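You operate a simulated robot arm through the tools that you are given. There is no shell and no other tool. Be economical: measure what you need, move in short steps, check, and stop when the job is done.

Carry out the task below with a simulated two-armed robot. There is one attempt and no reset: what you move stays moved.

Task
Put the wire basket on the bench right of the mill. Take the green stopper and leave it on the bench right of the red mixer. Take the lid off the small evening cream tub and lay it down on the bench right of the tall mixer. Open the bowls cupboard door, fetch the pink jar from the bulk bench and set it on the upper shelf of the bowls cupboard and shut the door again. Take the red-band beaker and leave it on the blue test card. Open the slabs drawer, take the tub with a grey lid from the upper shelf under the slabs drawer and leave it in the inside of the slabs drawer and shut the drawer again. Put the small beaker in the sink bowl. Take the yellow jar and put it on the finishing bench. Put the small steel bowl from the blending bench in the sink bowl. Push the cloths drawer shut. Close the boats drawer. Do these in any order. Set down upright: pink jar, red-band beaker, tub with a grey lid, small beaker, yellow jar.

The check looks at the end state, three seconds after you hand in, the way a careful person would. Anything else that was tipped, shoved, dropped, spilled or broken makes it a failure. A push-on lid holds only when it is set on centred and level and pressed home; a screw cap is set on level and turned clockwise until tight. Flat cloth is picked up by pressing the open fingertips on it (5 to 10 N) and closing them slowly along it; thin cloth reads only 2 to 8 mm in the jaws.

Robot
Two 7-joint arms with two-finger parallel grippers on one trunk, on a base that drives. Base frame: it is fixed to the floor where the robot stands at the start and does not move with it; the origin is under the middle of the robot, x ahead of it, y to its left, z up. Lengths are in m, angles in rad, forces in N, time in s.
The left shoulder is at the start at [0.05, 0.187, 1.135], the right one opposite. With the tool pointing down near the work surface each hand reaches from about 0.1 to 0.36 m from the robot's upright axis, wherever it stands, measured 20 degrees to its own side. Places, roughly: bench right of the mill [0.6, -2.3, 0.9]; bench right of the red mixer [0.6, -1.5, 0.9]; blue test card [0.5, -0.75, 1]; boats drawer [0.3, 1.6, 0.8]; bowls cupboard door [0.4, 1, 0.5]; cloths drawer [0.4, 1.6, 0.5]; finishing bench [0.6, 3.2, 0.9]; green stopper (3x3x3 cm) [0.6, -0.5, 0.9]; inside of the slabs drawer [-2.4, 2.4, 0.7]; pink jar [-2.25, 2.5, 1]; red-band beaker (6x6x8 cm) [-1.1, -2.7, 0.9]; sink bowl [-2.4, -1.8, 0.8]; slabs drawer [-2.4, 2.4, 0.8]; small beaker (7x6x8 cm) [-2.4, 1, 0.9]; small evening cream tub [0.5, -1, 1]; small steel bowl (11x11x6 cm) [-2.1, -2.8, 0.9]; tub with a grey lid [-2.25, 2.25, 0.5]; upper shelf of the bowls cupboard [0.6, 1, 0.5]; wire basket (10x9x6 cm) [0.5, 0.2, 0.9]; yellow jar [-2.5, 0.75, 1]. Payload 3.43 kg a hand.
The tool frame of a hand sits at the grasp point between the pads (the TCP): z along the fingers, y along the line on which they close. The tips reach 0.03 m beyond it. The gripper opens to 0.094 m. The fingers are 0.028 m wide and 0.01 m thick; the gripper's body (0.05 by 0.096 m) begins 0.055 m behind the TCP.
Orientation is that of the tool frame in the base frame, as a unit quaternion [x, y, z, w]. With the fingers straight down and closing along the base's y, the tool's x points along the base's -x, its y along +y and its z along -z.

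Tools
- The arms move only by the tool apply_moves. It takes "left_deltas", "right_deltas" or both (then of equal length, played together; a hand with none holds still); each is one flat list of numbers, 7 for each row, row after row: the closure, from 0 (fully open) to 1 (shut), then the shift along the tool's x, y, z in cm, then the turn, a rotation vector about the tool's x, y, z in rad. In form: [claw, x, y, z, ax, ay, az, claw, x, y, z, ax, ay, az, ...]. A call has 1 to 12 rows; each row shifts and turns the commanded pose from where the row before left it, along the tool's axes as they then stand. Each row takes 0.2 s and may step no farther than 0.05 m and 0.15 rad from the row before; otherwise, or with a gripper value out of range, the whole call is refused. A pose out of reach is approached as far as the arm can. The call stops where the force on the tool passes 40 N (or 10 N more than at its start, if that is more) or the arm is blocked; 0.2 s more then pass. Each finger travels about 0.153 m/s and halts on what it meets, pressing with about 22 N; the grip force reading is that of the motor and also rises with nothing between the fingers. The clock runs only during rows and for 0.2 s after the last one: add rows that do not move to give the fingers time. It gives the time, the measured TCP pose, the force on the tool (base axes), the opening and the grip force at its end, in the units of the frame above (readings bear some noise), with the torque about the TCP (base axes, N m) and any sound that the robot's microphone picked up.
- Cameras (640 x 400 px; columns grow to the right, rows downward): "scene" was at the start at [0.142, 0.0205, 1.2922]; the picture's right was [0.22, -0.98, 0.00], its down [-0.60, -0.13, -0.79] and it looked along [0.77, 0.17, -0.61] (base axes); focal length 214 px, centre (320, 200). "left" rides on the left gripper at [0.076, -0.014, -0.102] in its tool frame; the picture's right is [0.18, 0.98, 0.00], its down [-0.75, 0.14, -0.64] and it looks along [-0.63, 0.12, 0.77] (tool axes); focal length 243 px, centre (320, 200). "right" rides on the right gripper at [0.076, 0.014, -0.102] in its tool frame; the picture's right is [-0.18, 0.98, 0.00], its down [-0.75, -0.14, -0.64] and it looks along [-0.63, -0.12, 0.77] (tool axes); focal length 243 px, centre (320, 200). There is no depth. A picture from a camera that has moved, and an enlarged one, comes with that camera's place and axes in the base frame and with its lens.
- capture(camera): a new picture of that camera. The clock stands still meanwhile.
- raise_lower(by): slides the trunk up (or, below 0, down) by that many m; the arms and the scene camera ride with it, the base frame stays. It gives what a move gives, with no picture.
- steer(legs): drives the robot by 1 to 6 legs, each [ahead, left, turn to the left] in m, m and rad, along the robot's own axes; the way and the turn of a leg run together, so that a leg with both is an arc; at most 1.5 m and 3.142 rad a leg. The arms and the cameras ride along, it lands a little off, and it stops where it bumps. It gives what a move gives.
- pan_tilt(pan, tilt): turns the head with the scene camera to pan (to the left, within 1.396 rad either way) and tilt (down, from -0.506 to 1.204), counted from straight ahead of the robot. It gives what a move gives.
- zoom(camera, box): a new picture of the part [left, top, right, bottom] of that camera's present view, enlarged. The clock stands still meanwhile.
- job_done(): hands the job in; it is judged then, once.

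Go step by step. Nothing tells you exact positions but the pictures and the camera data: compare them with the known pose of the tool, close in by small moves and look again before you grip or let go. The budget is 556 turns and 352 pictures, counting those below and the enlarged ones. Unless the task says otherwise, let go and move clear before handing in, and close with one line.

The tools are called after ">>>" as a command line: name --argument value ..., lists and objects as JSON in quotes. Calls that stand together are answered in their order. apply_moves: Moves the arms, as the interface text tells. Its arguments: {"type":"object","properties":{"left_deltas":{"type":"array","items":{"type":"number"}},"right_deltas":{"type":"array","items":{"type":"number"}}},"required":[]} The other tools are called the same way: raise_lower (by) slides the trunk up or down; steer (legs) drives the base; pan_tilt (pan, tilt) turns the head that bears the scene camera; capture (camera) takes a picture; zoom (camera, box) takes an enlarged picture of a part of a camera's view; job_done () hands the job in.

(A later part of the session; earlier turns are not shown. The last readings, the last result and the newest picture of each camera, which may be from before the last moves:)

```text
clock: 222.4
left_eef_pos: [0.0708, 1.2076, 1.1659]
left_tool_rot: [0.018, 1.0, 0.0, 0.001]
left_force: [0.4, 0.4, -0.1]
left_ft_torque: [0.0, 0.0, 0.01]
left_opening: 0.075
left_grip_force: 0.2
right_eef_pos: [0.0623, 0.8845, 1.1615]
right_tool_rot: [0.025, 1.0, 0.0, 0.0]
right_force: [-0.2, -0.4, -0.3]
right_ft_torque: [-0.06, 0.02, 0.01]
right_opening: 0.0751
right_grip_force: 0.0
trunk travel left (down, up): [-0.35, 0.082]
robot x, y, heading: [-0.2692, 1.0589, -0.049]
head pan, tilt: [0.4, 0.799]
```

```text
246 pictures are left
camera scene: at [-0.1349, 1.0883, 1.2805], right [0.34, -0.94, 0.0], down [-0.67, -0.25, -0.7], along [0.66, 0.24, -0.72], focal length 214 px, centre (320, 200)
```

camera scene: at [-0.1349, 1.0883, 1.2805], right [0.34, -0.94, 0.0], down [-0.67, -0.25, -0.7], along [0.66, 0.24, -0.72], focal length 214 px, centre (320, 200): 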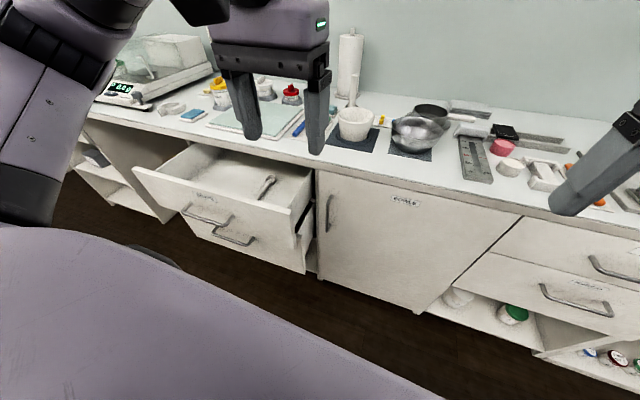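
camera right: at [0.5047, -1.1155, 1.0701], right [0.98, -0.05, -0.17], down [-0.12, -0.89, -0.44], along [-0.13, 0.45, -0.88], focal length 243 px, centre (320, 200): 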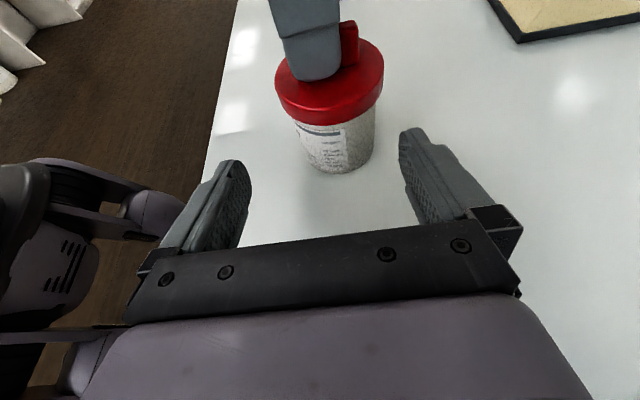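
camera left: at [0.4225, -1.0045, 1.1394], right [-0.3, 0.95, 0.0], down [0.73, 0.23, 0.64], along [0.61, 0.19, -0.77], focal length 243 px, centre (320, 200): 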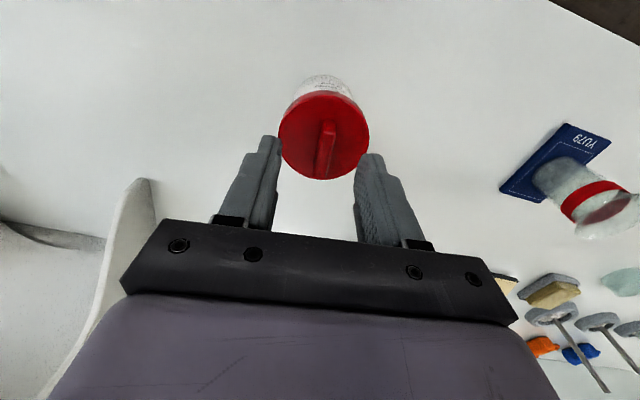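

>>> zoom --camera "scene" --box '[120, 130, 360, 290]'

>>> zoom --camera "scene" --box '[290, 150, 530, 310]'

```text
2.50 times, centred on (240, 210) of scene
camera zoom: at [-0.1349, 1.0883, 1.2805], right [0.34, -0.94, 0.0], down [-0.67, -0.25, -0.7], along [0.66, 0.24, -0.72], focal length 536 px, centre (520, 175)
```

zoom: 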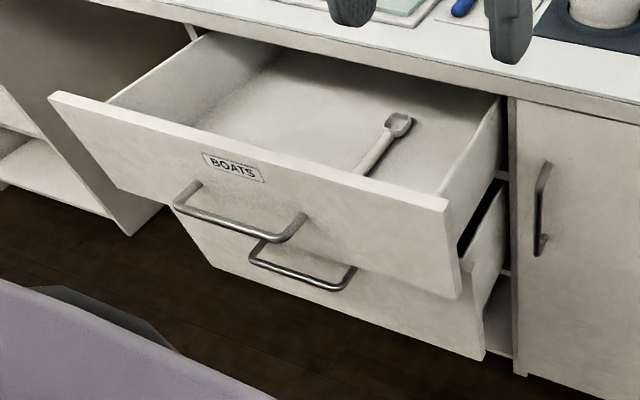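

```text
2.50 times, centred on (410, 230) of scene
camera zoom: at [-0.1349, 1.0883, 1.2805], right [0.34, -0.94, 0.0], down [-0.67, -0.25, -0.7], along [0.66, 0.24, -0.72], focal length 536 px, centre (95, 125)
```

zoom: 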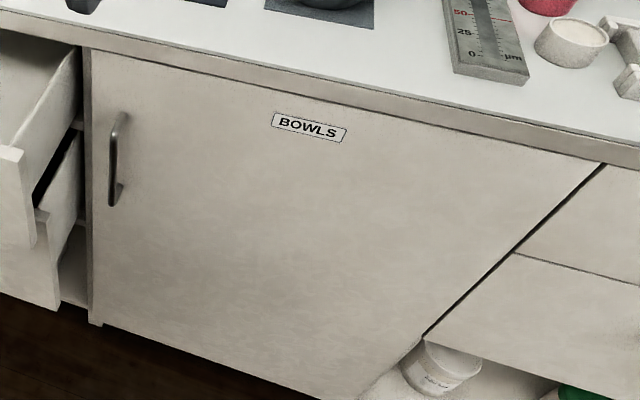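

Both drawers left of the BOWLS door are out; the boats front is near x≈0.18, y 1.29–1.86. I'll shift left, tilt the left hand forward with the fist closed, and lower the trunk.

>>> steer --legs '[[0, 0.36, 0.045]]'

>>> apply_moves --left_deltas '[1, 0, 0, 0, 0, -0.145, 0, 1, 0, 0, 0, 0, -0.145, 0, 1, 0, 0, 0, 0, -0.145, 0, 1, 0, 0, 0, 0, -0.145, 0, 1, 0, 0, 0, 0, -0.145, 0, 1, 0, 0, 0, 0, -0.145, 0, 1, 0, 0, 0, 0, -0.145, 0, 1, 0, 0, 0, 0, -0.145, 0]'

>>> raise_lower --by -0.25

>>> pan_tilt --pan 0.3 --tilt 0.6

>>> capture --camera "scene"

```text
clock: 226.1
left_eef_pos: [0.0712, 1.5798, 1.1669]
left_tool_rot: [-0.007, 1.0, -0.001, 0.001]
left_force: [-0.7, 0.1, -0.4]
left_ft_torque: [0.0, 0.0, 0.01]
left_opening: 0.075
left_grip_force: 0.0
right_eef_pos: [0.0784, 1.2564, 1.1609]
right_tool_rot: [-0.002, 1.0, 0.002, 0.0]
right_force: [0.0, -0.7, -0.6]
right_ft_torque: [0.01, 0.01, -0.01]
right_opening: 0.0749
right_grip_force: 0.1
trunk travel left (down, up): [-0.35, 0.082]
robot x, y, heading: [-0.2584, 1.4172, -0.0]
head pan, tilt: [0.4, 0.799]
```

```text
clock: 227.9
left_eef_pos: [0.0983, 1.5599, 1.1933]
left_tool_rot: [-0.008, 0.836, 0.005, 0.548]
left_force: [-0.7, 0.2, 0.4]
left_ft_torque: [-0.01, -0.02, -0.01]
left_opening: 0.0
left_grip_force: 21.8
left hand out of reach, approached as far as the arm can: row 7, 8
right_eef_pos: [0.0786, 1.2549, 1.1613]
right_tool_rot: [-0.003, 1.0, 0.001, 0.001]
right_force: [0.2, -1.0, -0.9]
right_ft_torque: [0.03, 0.05, 0.01]
right_opening: 0.0754
right_grip_force: 0.1
trunk travel left (down, up): [-0.35, 0.082]
robot x, y, heading: [-0.2611, 1.4114, 0.003]
head pan, tilt: [0.4, 0.799]
```

```text
clock: 230.5
left_eef_pos: [0.0968, 1.5602, 0.9438]
left_tool_rot: [-0.007, 0.837, 0.004, 0.548]
left_force: [0.6, 0.6, -0.5]
left_ft_torque: [-0.01, -0.02, 0.0]
left_opening: 0.0
left_grip_force: 21.9
right_eef_pos: [0.0781, 1.256, 0.9118]
right_tool_rot: [-0.001, 1.0, 0.001, 0.001]
right_force: [0.7, 0.3, -0.6]
right_ft_torque: [0.0, 0.02, 0.01]
right_opening: 0.0755
right_grip_force: 0.0
trunk travel left (down, up): [-0.1, 0.332]
robot x, y, heading: [-0.2614, 1.4181, 0.007]
head pan, tilt: [0.4, 0.799]
```

```text
clock: 231.2
left_eef_pos: [0.0964, 1.5613, 0.9444]
left_tool_rot: [-0.008, 0.837, 0.005, 0.547]
left_force: [-1.0, 0.6, -0.7]
left_ft_torque: [0.02, 0.0, 0.01]
left_opening: 0.0
left_grip_force: 21.8
right_eef_pos: [0.0782, 1.2567, 0.912]
right_tool_rot: [-0.002, 1.0, 0.002, 0.001]
right_force: [0.1, -0.4, -0.7]
right_ft_torque: [0.0, 0.03, -0.04]
right_opening: 0.0751
right_grip_force: 0.0
trunk travel left (down, up): [-0.1, 0.332]
robot x, y, heading: [-0.2628, 1.418, 0.003]
head pan, tilt: [0.3, 0.6]
```

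```text
243 pictures are left
camera scene: at [-0.1179, 1.4452, 1.0473], right [0.3, -0.95, 0.0], down [-0.54, -0.17, -0.82], along [0.79, 0.25, -0.57], focal length 214 px, centre (320, 200)
```

scene: 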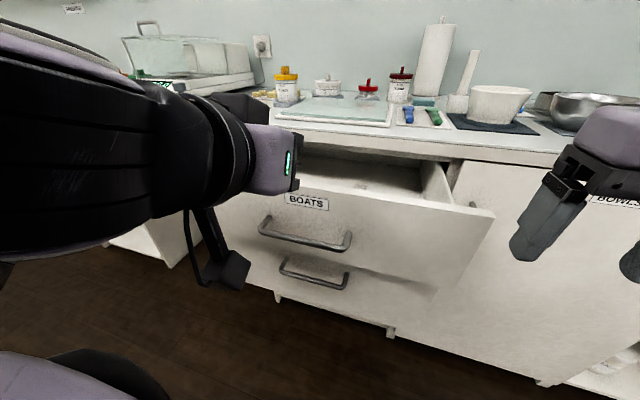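

The boats front top is at z≈0.865, handle z≈0.785. I'll lower the fist to z≈0.835 in front of the panel and push forward.

>>> apply_moves --left_deltas '[1, 4.1, 0, 1.8, 0, 0, 0, 1, 4.1, 0, 1.8, 0, 0, 0, 1, 1.8, 0, 0.8, 0, 0, 0, 1, -1.6, 0, 3.67, 0, 0, 0, 1, -1.6, 0, 3.67, 0, 0, 0, 1, -1.6, 0, 3.67, 0, 0, 0, 1, -1.6, 0, 3.67, 0, 0, 0]'

>>> capture --camera "scene"

```text
clock: 232.8
left_eef_pos: [0.2898, 1.5376, 0.8544]
left_tool_rot: [-0.006, 0.836, 0.005, 0.548]
left_force: [-0.5, 0.3, 0.9]
left_ft_torque: [-0.02, 0.02, 0.0]
left_opening: 0.0
left_grip_force: 22.1
left hand out of reach, approached as far as the arm can: row 1, 2, 3
right_eef_pos: [0.0789, 1.2567, 0.9118]
right_tool_rot: [-0.001, 1.0, 0.001, 0.0]
right_force: [-0.4, 0.0, -0.6]
right_ft_torque: [0.02, 0.03, -0.03]
right_opening: 0.0751
right_grip_force: 0.1
trunk travel left (down, up): [-0.1, 0.332]
robot x, y, heading: [-0.2576, 1.4176, 0.003]
head pan, tilt: [0.3, 0.6]
```

```text
242 pictures are left
camera scene: at [-0.1178, 1.4452, 1.0473], right [0.3, -0.95, 0.0], down [-0.54, -0.17, -0.83], along [0.79, 0.25, -0.56], focal length 214 px, centre (320, 200)
```

scene: 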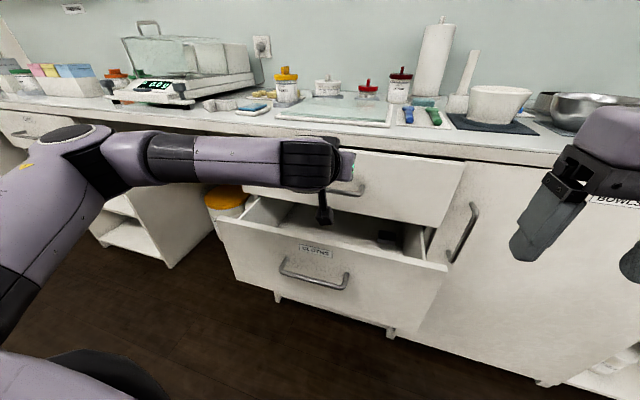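

The boats drawer is nearly in. I'll nudge the base ahead and finish the push with the arm.

>>> steer --legs '[[0.05, 0, 0]]'

>>> apply_moves --left_deltas '[1, -0.8, 0, 1.83, 0, 0, 0, 1, -0.4, 0, 0.92, 0, 0, 0, 1, -0.4, 0, 0.92, 0, 0, 0]'

>>> capture --camera "scene"

```text
clock: 233.8
left_eef_pos: [0.34, 1.538, 0.8543]
left_tool_rot: [-0.008, 0.836, 0.005, 0.549]
left_force: [-0.6, -0.1, 0.8]
left_ft_torque: [0.0, 0.02, 0.0]
left_opening: 0.0
left_grip_force: 22.1
right_eef_pos: [0.1275, 1.2563, 0.9118]
right_tool_rot: [-0.001, 1.0, 0.001, 0.001]
right_force: [-0.8, -0.1, 0.6]
right_ft_torque: [0.04, 0.0, 0.04]
right_opening: 0.0751
right_grip_force: 0.1
trunk travel left (down, up): [-0.1, 0.332]
robot x, y, heading: [-0.211, 1.415, 0.001]
head pan, tilt: [0.3, 0.6]
```

```text
clock: 234.1
left_eef_pos: [0.3412, 1.5382, 0.855]
left_tool_rot: [-0.007, 0.838, 0.005, 0.546]
left_force: [-16.0, 4.7, 4.3]
left_ft_torque: [0.0, -0.12, 0.12]
left_opening: 0.0001
left_grip_force: 21.7
right_eef_pos: [0.1267, 1.2575, 0.9126]
right_tool_rot: [-0.003, 1.0, 0.001, 0.003]
right_force: [0.7, -0.4, 0.1]
right_ft_torque: [0.03, -0.01, 0.0]
right_opening: 0.075
right_grip_force: 0.0
trunk travel left (down, up): [-0.1, 0.332]
robot x, y, heading: [-0.2108, 1.4191, 0.003]
head pan, tilt: [0.3, 0.6]
stopped in row 1 (left hand): the force on the tool passed its limit at 59 N (the readings are from after the stop); the commanded pose is now the measured one
```

```text
241 pictures are left
camera scene: at [-0.0705, 1.446, 1.0477], right [0.3, -0.95, 0.0], down [-0.54, -0.17, -0.83], along [0.79, 0.25, -0.56], focal length 214 px, centre (320, 200)
```

scene: 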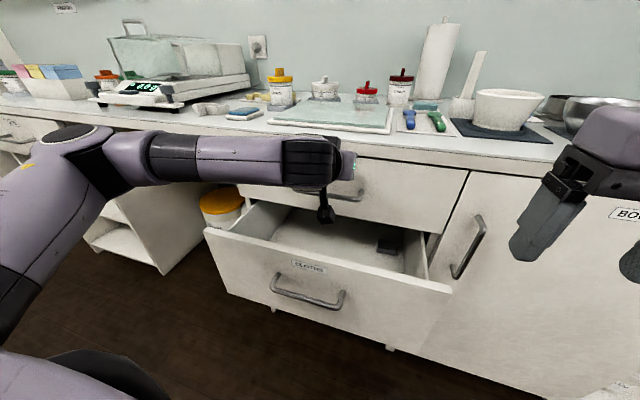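

>>> apply_moves --left_deltas '[1, 1.6, 0, -3.67, 0, 0, 0, 1, 1.6, 0, -3.67, 0, 0, 0, 1, 1.6, 0, -3.67, 0, 0, 0, 1, 1.6, 0, -3.67, 0, 0, 0]'

>>> zoom --camera "scene" --box '[190, 120, 490, 320]'

```text
clock: 235.1
left_eef_pos: [0.182, 1.5353, 0.8524]
left_tool_rot: [-0.007, 0.839, 0.004, 0.544]
left_force: [-0.6, -0.4, -0.1]
left_ft_torque: [0.0, -0.04, -0.03]
left_opening: 0.0
left_grip_force: 21.9
right_eef_pos: [0.1285, 1.2578, 0.9113]
right_tool_rot: [-0.002, 1.0, 0.001, 0.001]
right_force: [0.0, 0.1, -0.5]
right_ft_torque: [-0.01, -0.01, 0.03]
right_opening: 0.0753
right_grip_force: 0.2
trunk travel left (down, up): [-0.1, 0.332]
robot x, y, heading: [-0.2101, 1.4177, 0.004]
head pan, tilt: [0.3, 0.6]
```

```text
2.00 times, centred on (340, 220) of scene
camera zoom: at [-0.0686, 1.4456, 1.0473], right [0.3, -0.95, 0.0], down [-0.54, -0.17, -0.83], along [0.79, 0.25, -0.56], focal length 429 px, centre (280, 160)
```

zoom: 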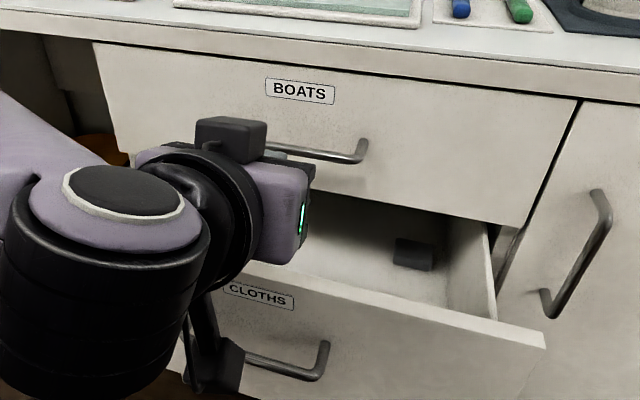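

Boats is flush. The cloths drawer top is at z≈0.70, x≈0.21. I'll retract a bit, lower the trunk, then the fist, and push.

>>> apply_moves --left_deltas '[1, 1.6, 0, -3.67, 0, 0, 0, 1, 1.6, 0, -3.67, 0, 0, 0]'

>>> raise_lower --by -0.1

>>> apply_moves --left_deltas '[1, 4.1, 0, 1.8, 0, 0, 0, 1, 2.6, 0, 1.1, 0, 0, 0]'

>>> capture --camera "scene"

```text
clock: 235.7
left_eef_pos: [0.1371, 1.5041, 0.865]
left_tool_rot: [-0.022, 0.842, 0.013, 0.539]
left_force: [-0.4, -0.3, -0.7]
left_ft_torque: [-0.02, 0.02, -0.01]
left_opening: 0.0
left_grip_force: 22.0
left hand out of reach, approached as far as the arm can: row 1, 2
right_eef_pos: [0.1291, 1.2577, 0.9114]
right_tool_rot: [-0.003, 1.0, 0.001, 0.0]
right_force: [-0.2, -0.3, 0.6]
right_ft_torque: [-0.01, 0.01, 0.0]
right_opening: 0.0752
right_grip_force: 0.0
trunk travel left (down, up): [-0.1, 0.332]
robot x, y, heading: [-0.209, 1.4187, 0.002]
head pan, tilt: [0.3, 0.6]
```

```text
clock: 237.0
left_eef_pos: [0.1377, 1.5014, 0.7667]
left_tool_rot: [-0.022, 0.841, 0.014, 0.541]
left_force: [0.5, 0.6, 0.1]
left_ft_torque: [-0.03, 0.0, 0.0]
left_opening: 0.0
left_grip_force: 22.2
right_eef_pos: [0.1274, 1.2574, 0.8118]
right_tool_rot: [-0.002, 1.0, 0.001, 0.002]
right_force: [0.9, -0.3, -0.3]
right_ft_torque: [0.02, 0.01, -0.04]
right_opening: 0.0754
right_grip_force: 0.0
trunk travel left (down, up): [0.0, 0.432]
robot x, y, heading: [-0.212, 1.4182, 0.008]
head pan, tilt: [0.3, 0.6]
```

```text
clock: 237.6
left_eef_pos: [0.1405, 1.4916, 0.6973]
left_tool_rot: [-0.017, 0.837, 0.008, 0.546]
left_force: [0.1, 0.6, 0.1]
left_ft_torque: [0.0, -0.07, 0.03]
left_opening: 0.0001
left_grip_force: 22.1
left hand out of reach, approached as far as the arm can: row 1
right_eef_pos: [0.1289, 1.2573, 0.8128]
right_tool_rot: [-0.002, 1.0, 0.001, 0.0]
right_force: [0.3, 0.3, 0.2]
right_ft_torque: [0.03, -0.02, 0.01]
right_opening: 0.0754
right_grip_force: 0.1
trunk travel left (down, up): [0.0, 0.432]
robot x, y, heading: [-0.2092, 1.4175, 0.003]
head pan, tilt: [0.3, 0.6]
```

```text
239 pictures are left
camera scene: at [-0.0686, 1.4457, 0.9473], right [0.3, -0.95, 0.0], down [-0.54, -0.17, -0.83], along [0.79, 0.25, -0.56], focal length 214 px, centre (320, 200)
```

scene: 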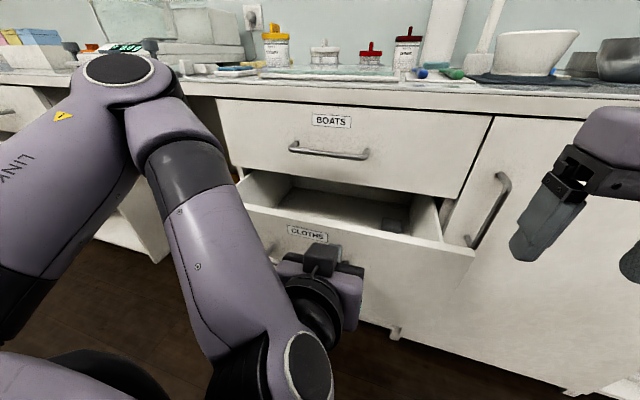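

>>> apply_moves --left_deltas '[1, 1.8, 0, 0.8, 0, 0, 0, 1, -1.6, 0, 3.67, 0, 0, 0, 1, -1.6, 0, 3.67, 0, 0, 0, 1, -1.6, 0, 3.67, 0, 0, 0, 1, -1.6, 0, 3.67, 0, 0, 0, 1, -0.8, 0, 1.83, 0, 0, 0]'

>>> capture --camera "scene"

```text
clock: 239.0
left_eef_pos: [0.3154, 1.4932, 0.6749]
left_tool_rot: [-0.006, 0.839, 0.005, 0.545]
left_force: [-0.3, -0.2, -0.2]
left_ft_torque: [-0.02, 0.02, 0.02]
left_opening: 0.0
left_grip_force: 21.6
right_eef_pos: [0.1284, 1.2575, 0.8121]
right_tool_rot: [-0.003, 1.0, 0.0, 0.003]
right_force: [0.5, -1.0, -0.7]
right_ft_torque: [0.0, 0.01, 0.02]
right_opening: 0.075
right_grip_force: 0.0
trunk travel left (down, up): [0.0, 0.432]
robot x, y, heading: [-0.2087, 1.418, 0.009]
head pan, tilt: [0.3, 0.6]
```

```text
238 pictures are left
camera scene: at [-0.0687, 1.4456, 0.9473], right [0.3, -0.95, 0.0], down [-0.54, -0.17, -0.83], along [0.79, 0.25, -0.56], focal length 214 px, centre (320, 200)
```

scene: 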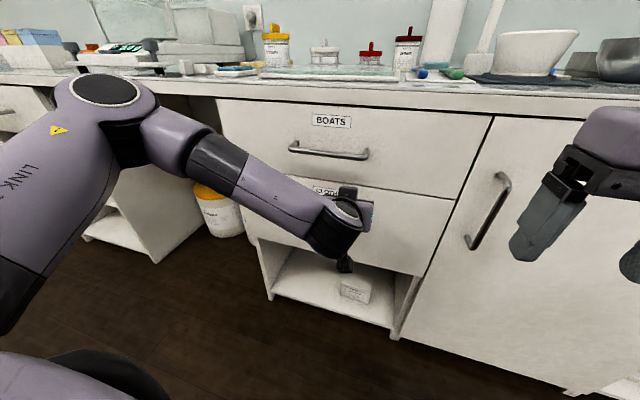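

Nearly shut. Push the remaining couple of cm until it stops.

>>> apply_moves --left_deltas '[1, -0.4, 0, 0.92, 0, 0, 0, 1, -0.4, 0, 0.92, 0, 0, 0, 1, -0.4, 0, 0.92, 0, 0, 0, 1, -0.4, 0, 0.92, 0, 0, 0]'

>>> apply_moves --left_deltas '[1, 1.6, 0, -3.67, 0, 0, 0, 1, 1.6, 0, -3.67, 0, 0, 0, 1, 1.6, 0, -3.67, 0, 0, 0, 1, 1.6, 0, -3.67, 0, 0, 0]'

>>> capture --camera "scene"

```text
clock: 239.9
left_eef_pos: [0.341, 1.4946, 0.6719]
left_tool_rot: [-0.005, 0.842, 0.004, 0.54]
left_force: [-12.6, 1.8, 4.3]
left_ft_torque: [-0.07, -0.13, 0.02]
left_opening: 0.0001
left_grip_force: 22.2
right_eef_pos: [0.126, 1.2579, 0.8134]
right_tool_rot: [-0.004, 1.0, 0.001, 0.001]
right_force: [-0.1, -0.6, -0.6]
right_ft_torque: [-0.03, -0.02, -0.01]
right_opening: 0.0751
right_grip_force: 0.0
trunk travel left (down, up): [0.0, 0.432]
robot x, y, heading: [-0.2134, 1.4198, 0.006]
head pan, tilt: [0.3, 0.6]
stopped in row 4 (left hand): the force on the tool passed its limit at 54 N (the readings are from after the stop); the commanded pose is now the measured one
```

```text
clock: 240.9
left_eef_pos: [0.1825, 1.4917, 0.6739]
left_tool_rot: [-0.008, 0.841, 0.007, 0.541]
left_force: [0.5, 0.3, 0.0]
left_ft_torque: [0.02, -0.01, -0.01]
left_opening: 0.0002
left_grip_force: 22.2
right_eef_pos: [0.1283, 1.258, 0.8114]
right_tool_rot: [-0.004, 1.0, 0.0, 0.001]
right_force: [0.5, -0.7, 0.7]
right_ft_torque: [0.0, 0.01, 0.02]
right_opening: 0.0752
right_grip_force: 0.1
trunk travel left (down, up): [0.0, 0.432]
robot x, y, heading: [-0.212, 1.4181, 0.003]
head pan, tilt: [0.3, 0.6]
```

```text
237 pictures are left
camera scene: at [-0.0691, 1.446, 0.9473], right [0.3, -0.95, 0.0], down [-0.54, -0.17, -0.83], along [0.79, 0.25, -0.56], focal length 214 px, centre (320, 200)
```

scene: 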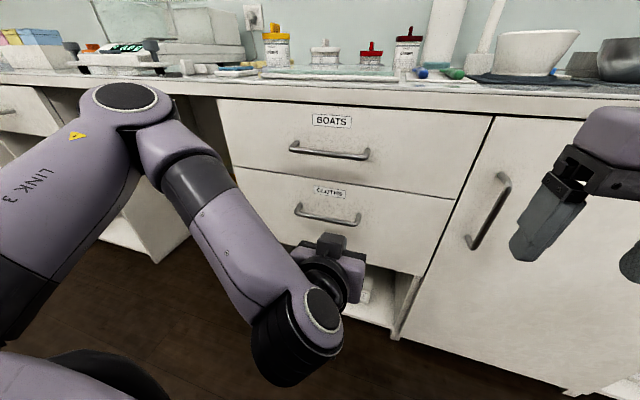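

Both drawers are shut. Next I open the BOWLS door: its handle is at about y≈1.24, z 0.61–0.765, x≈0.345. I'll turn the right hand to point forward.

>>> apply_moves --right_deltas '[0, -4.5, 0, 0, 0, 0, 0, 0, -4.5, 0, 0, 0, 0, 0, 0, 0, 0, 0, 0, -0.145, 0, 0, 0, 0, 0, 0, -0.145, 0, 0, 0, 0, 0, 0, -0.145, 0, 0, 0, 0, 0, 0, -0.145, 0, 0, 0, 0, 0, 0, -0.145, 0, 0, 0, 0, 0, 0, -0.145, 0, 0, 0, 0, 0, 0, -0.145, 0, 0, 0, 0, 0, 0, -0.145, 0, 0, 0, 0, 0, 0, -0.145, 0, 0, 0, 0, 0, 0, -0.145, 0]'

>>> pan_tilt --pan -0.3 --tilt 0.5

>>> capture --camera "scene"

>>> capture --camera "right"

```text
clock: 243.5
left_eef_pos: [0.1845, 1.4912, 0.6733]
left_tool_rot: [-0.006, 0.842, 0.006, 0.54]
left_force: [0.1, -0.4, -0.4]
left_ft_torque: [0.01, 0.02, 0.01]
left_opening: 0.0
left_grip_force: 21.9
right_eef_pos: [0.2215, 1.2603, 0.812]
right_tool_rot: [-0.001, 0.748, 0.002, 0.664]
right_force: [-0.7, -0.2, -0.1]
right_ft_torque: [0.03, 0.0, 0.02]
right_opening: 0.0943
right_grip_force: 0.1
right hand out of reach, approached as far as the arm can: row 12
trunk travel left (down, up): [0.0, 0.432]
robot x, y, heading: [-0.2109, 1.4204, 0.003]
head pan, tilt: [0.3, 0.6]
```

```text
clock: 244.5
left_eef_pos: [0.1828, 1.4912, 0.6737]
left_tool_rot: [-0.006, 0.842, 0.006, 0.54]
left_force: [-0.1, 0.2, 0.4]
left_ft_torque: [0.03, -0.03, 0.01]
left_opening: 0.0
left_grip_force: 22.2
right_eef_pos: [0.2214, 1.2589, 0.8121]
right_tool_rot: [-0.002, 0.747, 0.003, 0.665]
right_force: [0.3, 0.5, 0.2]
right_ft_torque: [-0.01, -0.01, -0.02]
right_opening: 0.0936
right_grip_force: 0.0
trunk travel left (down, up): [0.0, 0.432]
robot x, y, heading: [-0.2128, 1.4166, 0.004]
head pan, tilt: [-0.3, 0.499]
```

```text
236 pictures are left
camera scene: at [-0.0664, 1.393, 0.9564], right [-0.29, -0.96, 0.0], down [-0.46, 0.14, -0.88], along [0.84, -0.25, -0.48], focal length 214 px, centre (320, 200)
```

scene: 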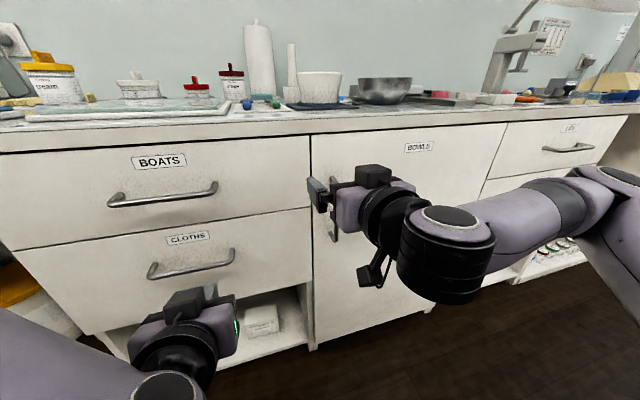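

```text
235 pictures are left
camera right: at [0.11, 1.2734, 0.7484], right [0.02, 0.98, 0.18], down [-0.55, -0.15, 0.82], along [0.84, -0.11, 0.54], focal length 243 px, centre (320, 200)
```

right: 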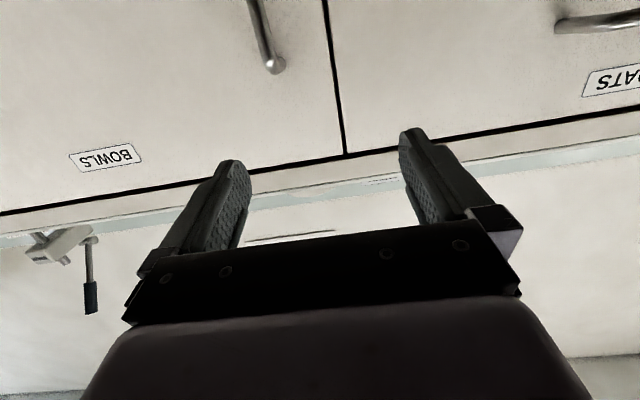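

The handle is at y≈1.228. I'll align the right hand, lower to z≈0.70, and approach.

>>> apply_moves --right_deltas '[0, 3.7, -2.9, -0.5, 0, 0, 0, 0, 4.5, 0, -0.5, 0, 0, 0, 0, 3, 0, 0, 0, 0, 0, 0, -0.4, 0, 4, 0, 0, 0]'

>>> capture --camera "right"

>>> zoom --camera "scene" --box '[260, 130, 460, 280]'

```text
clock: 245.5
left_eef_pos: [0.1827, 1.4912, 0.6731]
left_tool_rot: [-0.006, 0.842, 0.006, 0.54]
left_force: [-0.3, -1.0, 0.1]
left_ft_torque: [0.0, 0.02, 0.01]
left_opening: 0.0001
left_grip_force: 21.9
right_eef_pos: [0.2662, 1.2626, 0.7137]
right_tool_rot: [0.0, 0.748, 0.0, 0.663]
right_force: [-0.2, -0.2, 0.4]
right_ft_torque: [-0.01, 0.02, -0.01]
right_opening: 0.094
right_grip_force: 0.1
right hand out of reach, approached as far as the arm can: row 1, 2, 3, 4
trunk travel left (down, up): [0.0, 0.432]
robot x, y, heading: [-0.2067, 1.4187, 0.003]
head pan, tilt: [-0.3, 0.499]
```

```text
234 pictures are left
camera right: at [0.1541, 1.2757, 0.6496], right [0.02, 0.98, 0.18], down [-0.55, -0.14, 0.82], along [0.84, -0.12, 0.53], focal length 243 px, centre (320, 200)
```

right: 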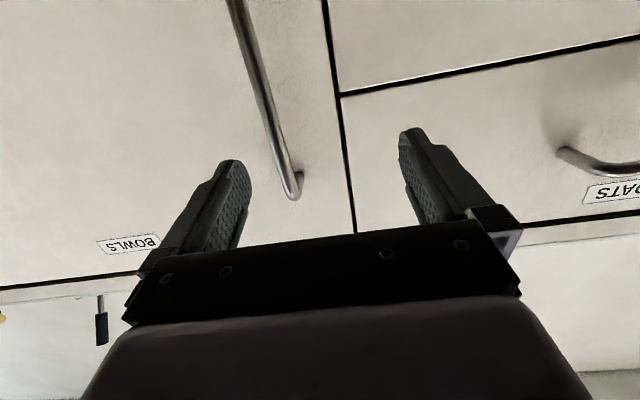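

```text
2.67 times, centred on (360, 205) of scene
camera zoom: at [-0.0665, 1.3928, 0.9565], right [-0.29, -0.96, 0.0], down [-0.46, 0.14, -0.88], along [0.84, -0.26, -0.48], focal length 572 px, centre (213, 187)
```

zoom: 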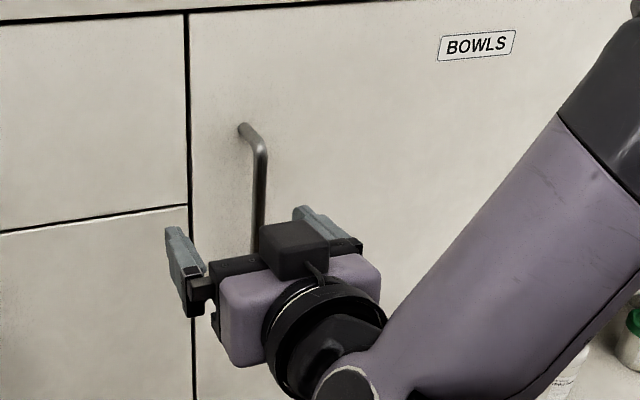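

The arm couldn't shift sideways, so I'll move the base 3.5 cm right instead.

>>> steer --legs '[[0.0, -0.035, 0]]'

>>> apply_moves --right_deltas '[0, -0.3, 0, 3, 0, 0, 0]'

>>> capture --camera "right"

```text
clock: 246.5
left_eef_pos: [0.1844, 1.4551, 0.6741]
left_tool_rot: [-0.006, 0.842, 0.006, 0.54]
left_force: [0.8, -0.1, 0.4]
left_ft_torque: [0.02, 0.01, 0.01]
left_opening: 0.0003
left_grip_force: 22.1
right_eef_pos: [0.266, 1.2265, 0.7147]
right_tool_rot: [0.0, 0.749, 0.0, 0.663]
right_force: [-0.1, 0.0, -0.4]
right_ft_torque: [0.05, 0.04, 0.01]
right_opening: 0.0939
right_grip_force: 0.1
trunk travel left (down, up): [0.0, 0.432]
robot x, y, heading: [-0.2121, 1.3819, 0.004]
head pan, tilt: [-0.3, 0.499]
```

```text
clock: 246.9
left_eef_pos: [0.1845, 1.4552, 0.6736]
left_tool_rot: [-0.006, 0.841, 0.006, 0.541]
left_force: [-0.7, 0.1, 0.4]
left_ft_torque: [0.03, 0.02, -0.02]
left_opening: 0.0
left_grip_force: 21.4
right_eef_pos: [0.2956, 1.2291, 0.7159]
right_tool_rot: [0.002, 0.749, -0.002, 0.662]
right_force: [-1.0, -0.3, 0.1]
right_ft_torque: [0.0, 0.0, 0.05]
right_opening: 0.0939
right_grip_force: 0.0
right hand out of reach, approached as far as the arm can: row 1
trunk travel left (down, up): [0.0, 0.432]
robot x, y, heading: [-0.2134, 1.3816, 0.008]
head pan, tilt: [-0.3, 0.499]
```

```text
232 pictures are left
camera right: at [0.1838, 1.2432, 0.6509], right [0.03, 0.98, 0.18], down [-0.54, -0.14, 0.83], along [0.84, -0.12, 0.53], focal length 243 px, centre (320, 200)
```

right: 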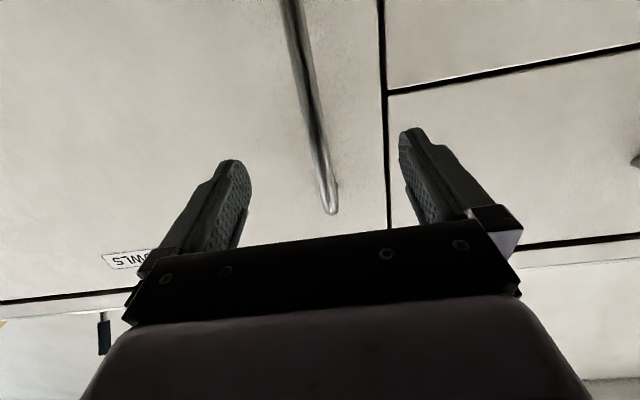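

>>> apply_moves --right_deltas '[0, 0, 0, 1.5, 0, 0, 0, 0, 0, 0, 1.2, 0, 0, 0]'

>>> capture --camera "right"

```text
clock: 247.5
left_eef_pos: [0.184, 1.4557, 0.6727]
left_tool_rot: [-0.005, 0.842, 0.005, 0.54]
left_force: [0.7, 0.0, -0.4]
left_ft_torque: [-0.04, 0.03, -0.01]
left_opening: 0.0
left_grip_force: 22.1
right_eef_pos: [0.3224, 1.2345, 0.714]
right_tool_rot: [0.001, 0.75, -0.001, 0.662]
right_force: [0.1, 0.5, -1.3]
right_ft_torque: [0.0, 0.0, 0.01]
right_opening: 0.094
right_grip_force: 0.0
right hand out of reach, approached as far as the arm can: row 1
trunk travel left (down, up): [0.0, 0.432]
robot x, y, heading: [-0.211, 1.3804, 0.014]
head pan, tilt: [-0.3, 0.499]
```

```text
231 pictures are left
camera right: at [0.2096, 1.2483, 0.6507], right [0.03, 0.98, 0.18], down [-0.54, -0.14, 0.83], along [0.84, -0.12, 0.53], focal length 243 px, centre (320, 200)
```

right: 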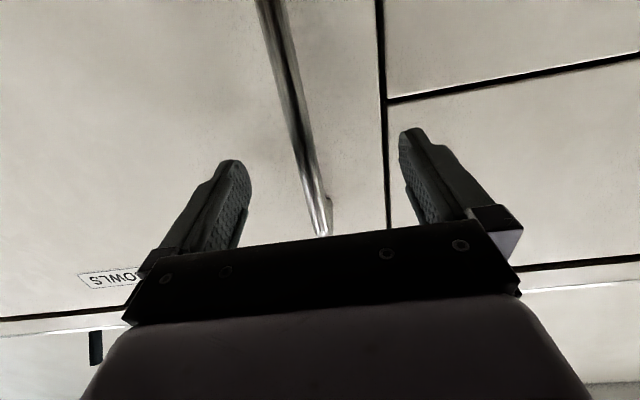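

The handle passes right between the fingers. Close on it.

>>> apply_moves --right_deltas '[1, 0, 0, 0, 0, 0, 0, 1, 0, 0, 0, 0, 0, 0, 1, 0, 0, 0, 0, 0, 0, 1, 0, 0, 0, 0, 0, 0]'

>>> zoom --camera "scene" --box '[260, 130, 460, 280]'

```text
clock: 248.5
left_eef_pos: [0.1841, 1.454, 0.6745]
left_tool_rot: [-0.005, 0.841, 0.006, 0.541]
left_force: [0.4, 0.8, 0.5]
left_ft_torque: [0.01, -0.01, 0.02]
left_opening: 0.0001
left_grip_force: 21.5
right_eef_pos: [0.3219, 1.2286, 0.7143]
right_tool_rot: [0.006, 0.749, -0.005, 0.663]
right_force: [-2.8, -29.2, 4.1]
right_ft_torque: [-0.14, 0.51, -0.28]
right_opening: 0.0118
right_grip_force: 45.2
trunk travel left (down, up): [0.0, 0.432]
robot x, y, heading: [-0.2127, 1.3828, 0.004]
head pan, tilt: [-0.3, 0.499]
```

```text
2.67 times, centred on (360, 205) of scene
camera zoom: at [-0.0666, 1.3553, 0.9565], right [-0.29, -0.96, 0.0], down [-0.46, 0.14, -0.88], along [0.84, -0.26, -0.48], focal length 572 px, centre (213, 187)
```

zoom: 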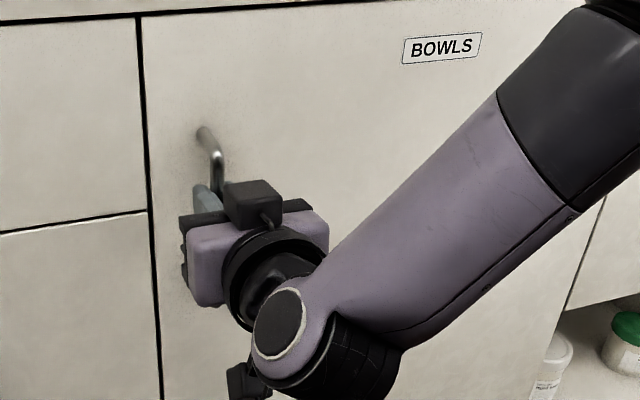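

Gripped, with a sideways preload. I'll relieve it by shifting slightly, then pull along the door's arc.

>>> apply_moves --right_deltas '[1, 0, -0.5, 0, 0, 0, 0, 1, 0, 0, -1.5, -0.03, 0, 0, 1, 0, 0, -2, -0.04, 0, 0]'

>>> capture --camera "scene"

```text
clock: 249.1
left_eef_pos: [0.1845, 1.4551, 0.6743]
left_tool_rot: [-0.006, 0.841, 0.006, 0.54]
left_force: [-0.3, 0.1, 0.0]
left_ft_torque: [0.03, 0.0, -0.01]
left_opening: 0.0
left_grip_force: 22.2
right_eef_pos: [0.3082, 1.2291, 0.715]
right_tool_rot: [0.001, 0.755, -0.003, 0.656]
right_force: [2.4, -1.8, -6.8]
right_ft_torque: [0.35, -0.48, -0.22]
right_opening: 0.0116
right_grip_force: 44.7
right hand out of reach, approached as far as the arm can: row 1, 2, 3
trunk travel left (down, up): [0.0, 0.432]
robot x, y, heading: [-0.2129, 1.3804, 0.004]
head pan, tilt: [-0.3, 0.499]
stopped in row 3 (right hand): the force on the tool passed its limit at 44 N (the readings are from after the stop); the commanded pose is now the measured one
```

```text
229 pictures are left
camera scene: at [-0.0656, 1.3564, 0.9563], right [-0.29, -0.96, 0.0], down [-0.46, 0.14, -0.88], along [0.84, -0.26, -0.48], focal length 214 px, centre (320, 200)
```

scene: 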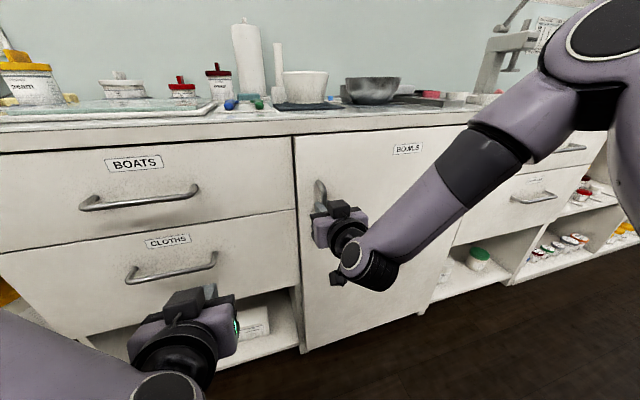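

I'll pull with the base instead: drive back a little while gripping.

>>> steer --legs '[[-0.08, 0, 0.0]]'

>>> capture --camera "scene"

```text
clock: 250.2
left_eef_pos: [0.1188, 1.4521, 0.6738]
left_tool_rot: [-0.005, 0.841, 0.005, 0.541]
left_force: [1.2, 0.6, 0.1]
left_ft_torque: [-0.01, -0.02, 0.0]
left_opening: 0.0
left_grip_force: 22.4
right_eef_pos: [0.2452, 1.2171, 0.7156]
right_tool_rot: [0.012, 0.754, -0.013, 0.657]
right_force: [0.7, -1.1, -3.0]
right_ft_torque: [0.27, -0.56, 0.06]
right_opening: 0.0116
right_grip_force: 45.1
trunk travel left (down, up): [0.0, 0.432]
robot x, y, heading: [-0.2794, 1.3801, 0.001]
head pan, tilt: [-0.3, 0.499]
stopped in leg 1: the force on the tool passed its limit at 45 N (the readings are from after the stop); the commanded pose is now the measured one
```

```text
228 pictures are left
camera scene: at [-0.1322, 1.3553, 0.9564], right [-0.29, -0.96, 0.0], down [-0.46, 0.14, -0.88], along [0.84, -0.26, -0.48], focal length 214 px, centre (320, 200)
```

scene: 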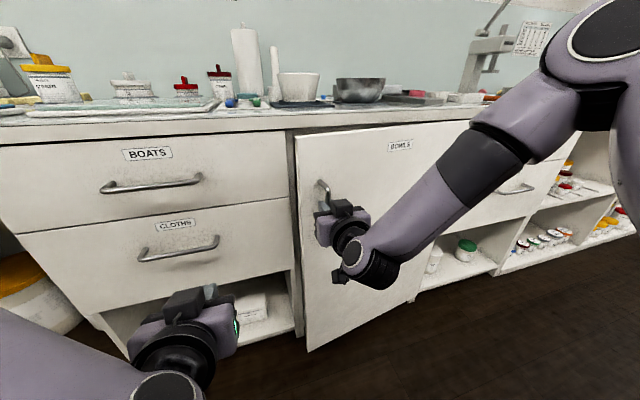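

The door is ajar. I'll rotate the hand to match the door angle and keep pulling with the base.

>>> apply_moves --right_deltas '[1, 0, 0, 0, -0.08, 0, 0, 1, 0, 0, 0, -0.08, 0, 0]'

>>> steer --legs '[[-0.07, -0.01, 0.0]]'

>>> capture --camera "scene"

```text
clock: 250.6
left_eef_pos: [0.1184, 1.4522, 0.6731]
left_tool_rot: [-0.005, 0.841, 0.005, 0.54]
left_force: [-0.7, 0.1, 0.3]
left_ft_torque: [-0.04, -0.02, 0.0]
left_opening: 0.0001
left_grip_force: 22.0
right_eef_pos: [0.2426, 1.2165, 0.7159]
right_tool_rot: [0.004, 0.763, -0.006, 0.647]
right_force: [0.5, -3.9, -7.4]
right_ft_torque: [0.26, -0.2, -0.2]
right_opening: 0.0117
right_grip_force: 45.1
right hand out of reach, approached as far as the arm can: row 1, 2
trunk travel left (down, up): [0.0, 0.432]
robot x, y, heading: [-0.2772, 1.3805, -0.003]
head pan, tilt: [-0.3, 0.499]
stopped in row 2 (right hand): the force on the tool passed its limit at 54 N (the readings are from after the stop); the commanded pose is now the measured one
```

```text
clock: 251.7
left_eef_pos: [0.0571, 1.4417, 0.6728]
left_tool_rot: [-0.004, 0.841, 0.004, 0.541]
left_force: [0.3, 0.0, -0.6]
left_ft_torque: [0.01, 0.03, -0.01]
left_opening: 0.0
left_grip_force: 22.5
right_eef_pos: [0.1819, 1.1989, 0.7171]
right_tool_rot: [0.014, 0.762, -0.015, 0.648]
right_force: [0.4, -0.6, -2.5]
right_ft_torque: [0.26, -0.24, 0.02]
right_opening: 0.0115
right_grip_force: 44.8
trunk travel left (down, up): [0.0, 0.432]
robot x, y, heading: [-0.3374, 1.3721, -0.002]
head pan, tilt: [-0.3, 0.499]
stopped in leg 1: the force on the tool passed its limit at 44 N (the readings are from after the stop); the commanded pose is now the measured one
```

```text
227 pictures are left
camera scene: at [-0.1943, 1.3448, 0.9565], right [-0.3, -0.95, 0.0], down [-0.46, 0.14, -0.88], along [0.84, -0.26, -0.48], focal length 214 px, centre (320, 200)
```

scene: 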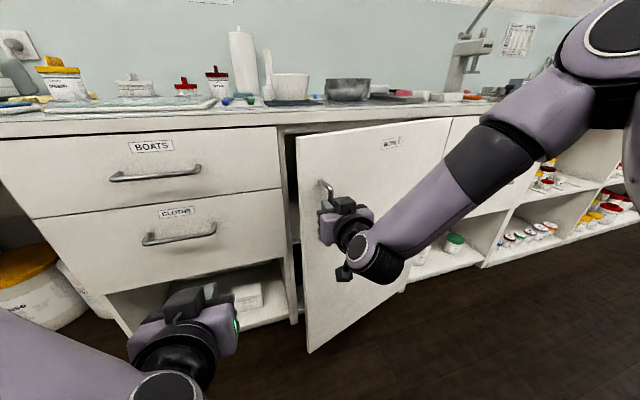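

The door is open roughly 17°. I'll continue with an arced base motion so the hand turns with the door.

>>> steer --legs '[[-0.06, -0.07, 0.1], [-0.066, -0.072, 0.1]]'

>>> capture --camera "scene"

```text
clock: 253.9
left_eef_pos: [-0.077, 1.3626, 0.6749]
left_tool_rot: [-0.087, 0.837, 0.056, 0.538]
left_force: [-0.5, -0.3, -0.2]
left_ft_torque: [0.0, -0.03, -0.04]
left_opening: 0.0
left_grip_force: 22.4
right_eef_pos: [0.0929, 1.1523, 0.7174]
right_tool_rot: [-0.066, 0.761, 0.051, 0.644]
right_force: [-15.2, 23.6, -9.3]
right_ft_torque: [0.6, -0.92, 0.21]
right_opening: 0.0117
right_grip_force: 45.6
trunk travel left (down, up): [0.0, 0.432]
robot x, y, heading: [-0.4518, 1.2159, 0.19]
head pan, tilt: [-0.3, 0.499]
```

```text
226 pictures are left
camera scene: at [-0.304, 1.2191, 0.9564], right [-0.1, -0.99, 0.0], down [-0.48, 0.05, -0.88], along [0.87, -0.09, -0.48], focal length 214 px, centre (320, 200)
```

scene: 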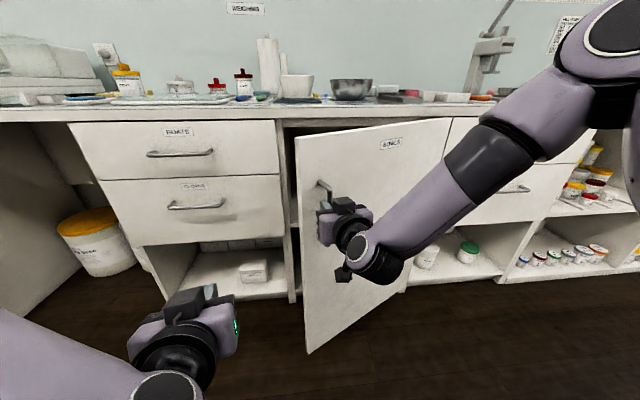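

It works well. One more arc of 0.2 rad.

>>> steer --legs '[[-0.06, -0.07, 0.1], [-0.07, -0.068, 0.1]]'

>>> capture --camera "scene"

```text
clock: 256.1
left_eef_pos: [-0.1973, 1.2608, 0.6735]
left_tool_rot: [-0.168, 0.824, 0.11, 0.529]
left_force: [-0.1, -0.3, -0.1]
left_ft_torque: [0.02, 0.02, 0.01]
left_opening: 0.0
left_grip_force: 22.0
right_eef_pos: [0.0125, 1.087, 0.7159]
right_tool_rot: [-0.138, 0.75, 0.114, 0.637]
right_force: [11.1, -12.0, 3.8]
right_ft_torque: [-0.11, 0.65, -0.22]
right_opening: 0.0116
right_grip_force: 44.7
trunk travel left (down, up): [0.0, 0.432]
robot x, y, heading: [-0.5354, 1.0443, 0.392]
head pan, tilt: [-0.3, 0.499]
```

```text
225 pictures are left
camera scene: at [-0.3908, 1.0757, 0.9564], right [0.09, -1.0, 0.0], down [-0.48, -0.04, -0.88], along [0.87, 0.08, -0.48], focal length 214 px, centre (320, 200)
```

scene: 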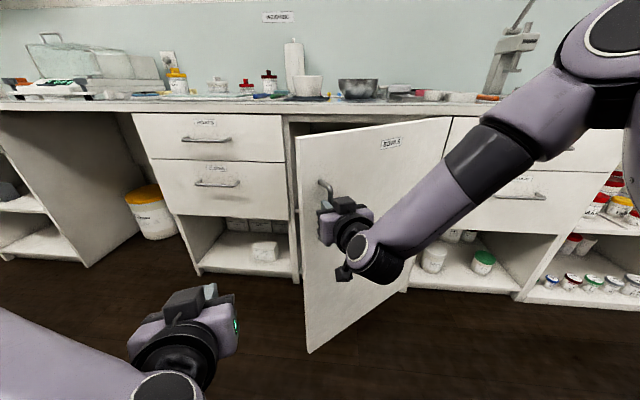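

Continuing the arc by 0.3 rad.

>>> steer --legs '[[-0.064, -0.066, 0.1], [-0.064, -0.066, 0.1], [-0.064, -0.066, 0.1]]'

>>> capture --camera "scene"

```text
clock: 258.5
left_eef_pos: [-0.2978, 1.1429, 0.6747]
left_tool_rot: [-0.249, 0.803, 0.162, 0.517]
left_force: [0.2, 0.6, 0.4]
left_ft_torque: [0.01, -0.04, 0.01]
left_opening: 0.0001
left_grip_force: 21.9
right_eef_pos: [-0.0524, 1.0094, 0.716]
right_tool_rot: [-0.202, 0.734, 0.168, 0.626]
right_force: [0.0, 1.0, -2.7]
right_ft_torque: [0.47, -0.31, -0.04]
right_opening: 0.0116
right_grip_force: 45.0
trunk travel left (down, up): [0.0, 0.432]
robot x, y, heading: [-0.5867, 0.8666, 0.593]
head pan, tilt: [-0.3, 0.499]
stopped in leg 3: the force on the tool passed its limit at 42 N (the readings are from after the stop); the commanded pose is now the measured one
```

```text
224 pictures are left
camera scene: at [-0.4515, 0.9234, 0.9563], right [0.29, -0.96, 0.0], down [-0.46, -0.14, -0.88], along [0.84, 0.25, -0.48], focal length 214 px, centre (320, 200)
```

scene: 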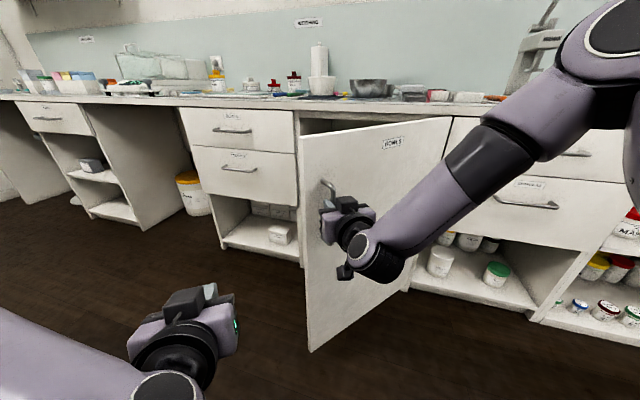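

>>> steer --legs '[[-0.063, -0.071, 0.1], [-0.063, -0.071, 0.1], [-0.063, -0.071, 0.1]]'

>>> steer --legs '[[-0.06, -0.071, 0.1], [-0.06, -0.071, 0.1]]'

>>> capture --camera "scene"

```text
clock: 261.6
left_eef_pos: [-0.3885, 0.9327, 0.6742]
left_tool_rot: [-0.367, 0.756, 0.237, 0.487]
left_force: [-0.1, 0.0, 0.7]
left_ft_torque: [0.02, -0.01, 0.01]
left_opening: 0.0
left_grip_force: 21.7
right_eef_pos: [-0.1157, 0.8779, 0.7166]
right_tool_rot: [-0.312, 0.695, 0.262, 0.592]
right_force: [-22.9, 8.2, -8.4]
right_ft_torque: [0.74, -0.01, 0.27]
right_opening: 0.0117
right_grip_force: 44.5
trunk travel left (down, up): [0.0, 0.432]
robot x, y, heading: [-0.5826, 0.5787, 0.891]
head pan, tilt: [-0.3, 0.499]
```

```text
clock: 263.7
left_eef_pos: [-0.411, 0.7851, 0.6744]
left_tool_rot: [-0.441, 0.716, 0.285, 0.46]
left_force: [0.3, 0.5, -0.1]
left_ft_torque: [-0.01, 0.02, -0.01]
left_opening: 0.0
left_grip_force: 22.2
right_eef_pos: [-0.1334, 0.7867, 0.7155]
right_tool_rot: [-0.384, 0.659, 0.323, 0.561]
right_force: [-26.0, 3.3, -6.3]
right_ft_torque: [0.63, 0.04, 0.23]
right_opening: 0.0117
right_grip_force: 44.9
trunk travel left (down, up): [0.0, 0.432]
robot x, y, heading: [-0.5269, 0.4016, 1.091]
head pan, tilt: [-0.3, 0.499]
```

```text
223 pictures are left
camera scene: at [-0.4397, 0.5202, 0.9564], right [0.71, -0.7, 0.0], down [-0.33, -0.34, -0.88], along [0.62, 0.62, -0.48], focal length 214 px, centre (320, 200)
```

scene: 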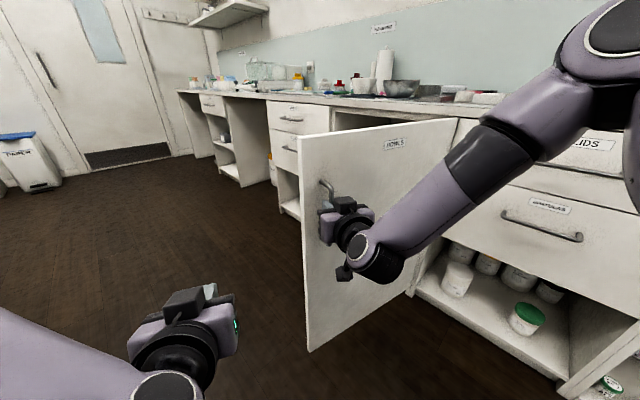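

80° open. Three more small arcs to get beyond 90°.

>>> steer --legs '[[-0.063, -0.071, 0.1], [-0.063, -0.071, 0.1], [-0.063, -0.071, 0.1]]'

>>> capture --camera "scene"

```text
clock: 266.6
left_eef_pos: [-0.3964, 0.5929, 0.6748]
left_tool_rot: [-0.528, 0.654, 0.341, 0.421]
left_force: [0.2, 0.5, 0.0]
left_ft_torque: [0.0, 0.02, 0.01]
left_opening: 0.0
left_grip_force: 22.0
right_eef_pos: [-0.1361, 0.6632, 0.716]
right_tool_rot: [-0.47, 0.602, 0.397, 0.509]
right_force: [0.9, 0.3, 1.9]
right_ft_torque: [-0.6, -0.01, 0.04]
right_opening: 0.0116
right_grip_force: 44.9
trunk travel left (down, up): [0.0, 0.432]
robot x, y, heading: [-0.4162, 0.1929, 1.346]
head pan, tilt: [-0.3, 0.499]
stopped in leg 3: the force on the tool passed its limit at 41 N (the readings are from after the stop); the commanded pose is now the measured one
```

```text
222 pictures are left
camera scene: at [-0.3566, 0.3288, 0.9565], right [0.87, -0.5, 0.0], down [-0.24, -0.41, -0.88], along [0.44, 0.76, -0.48], focal length 214 px, centre (320, 200)
```

scene: 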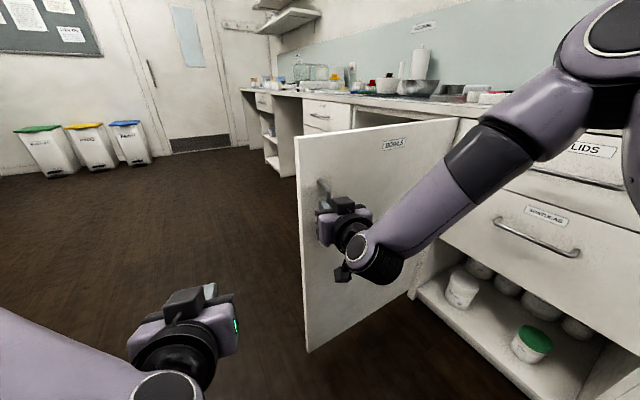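

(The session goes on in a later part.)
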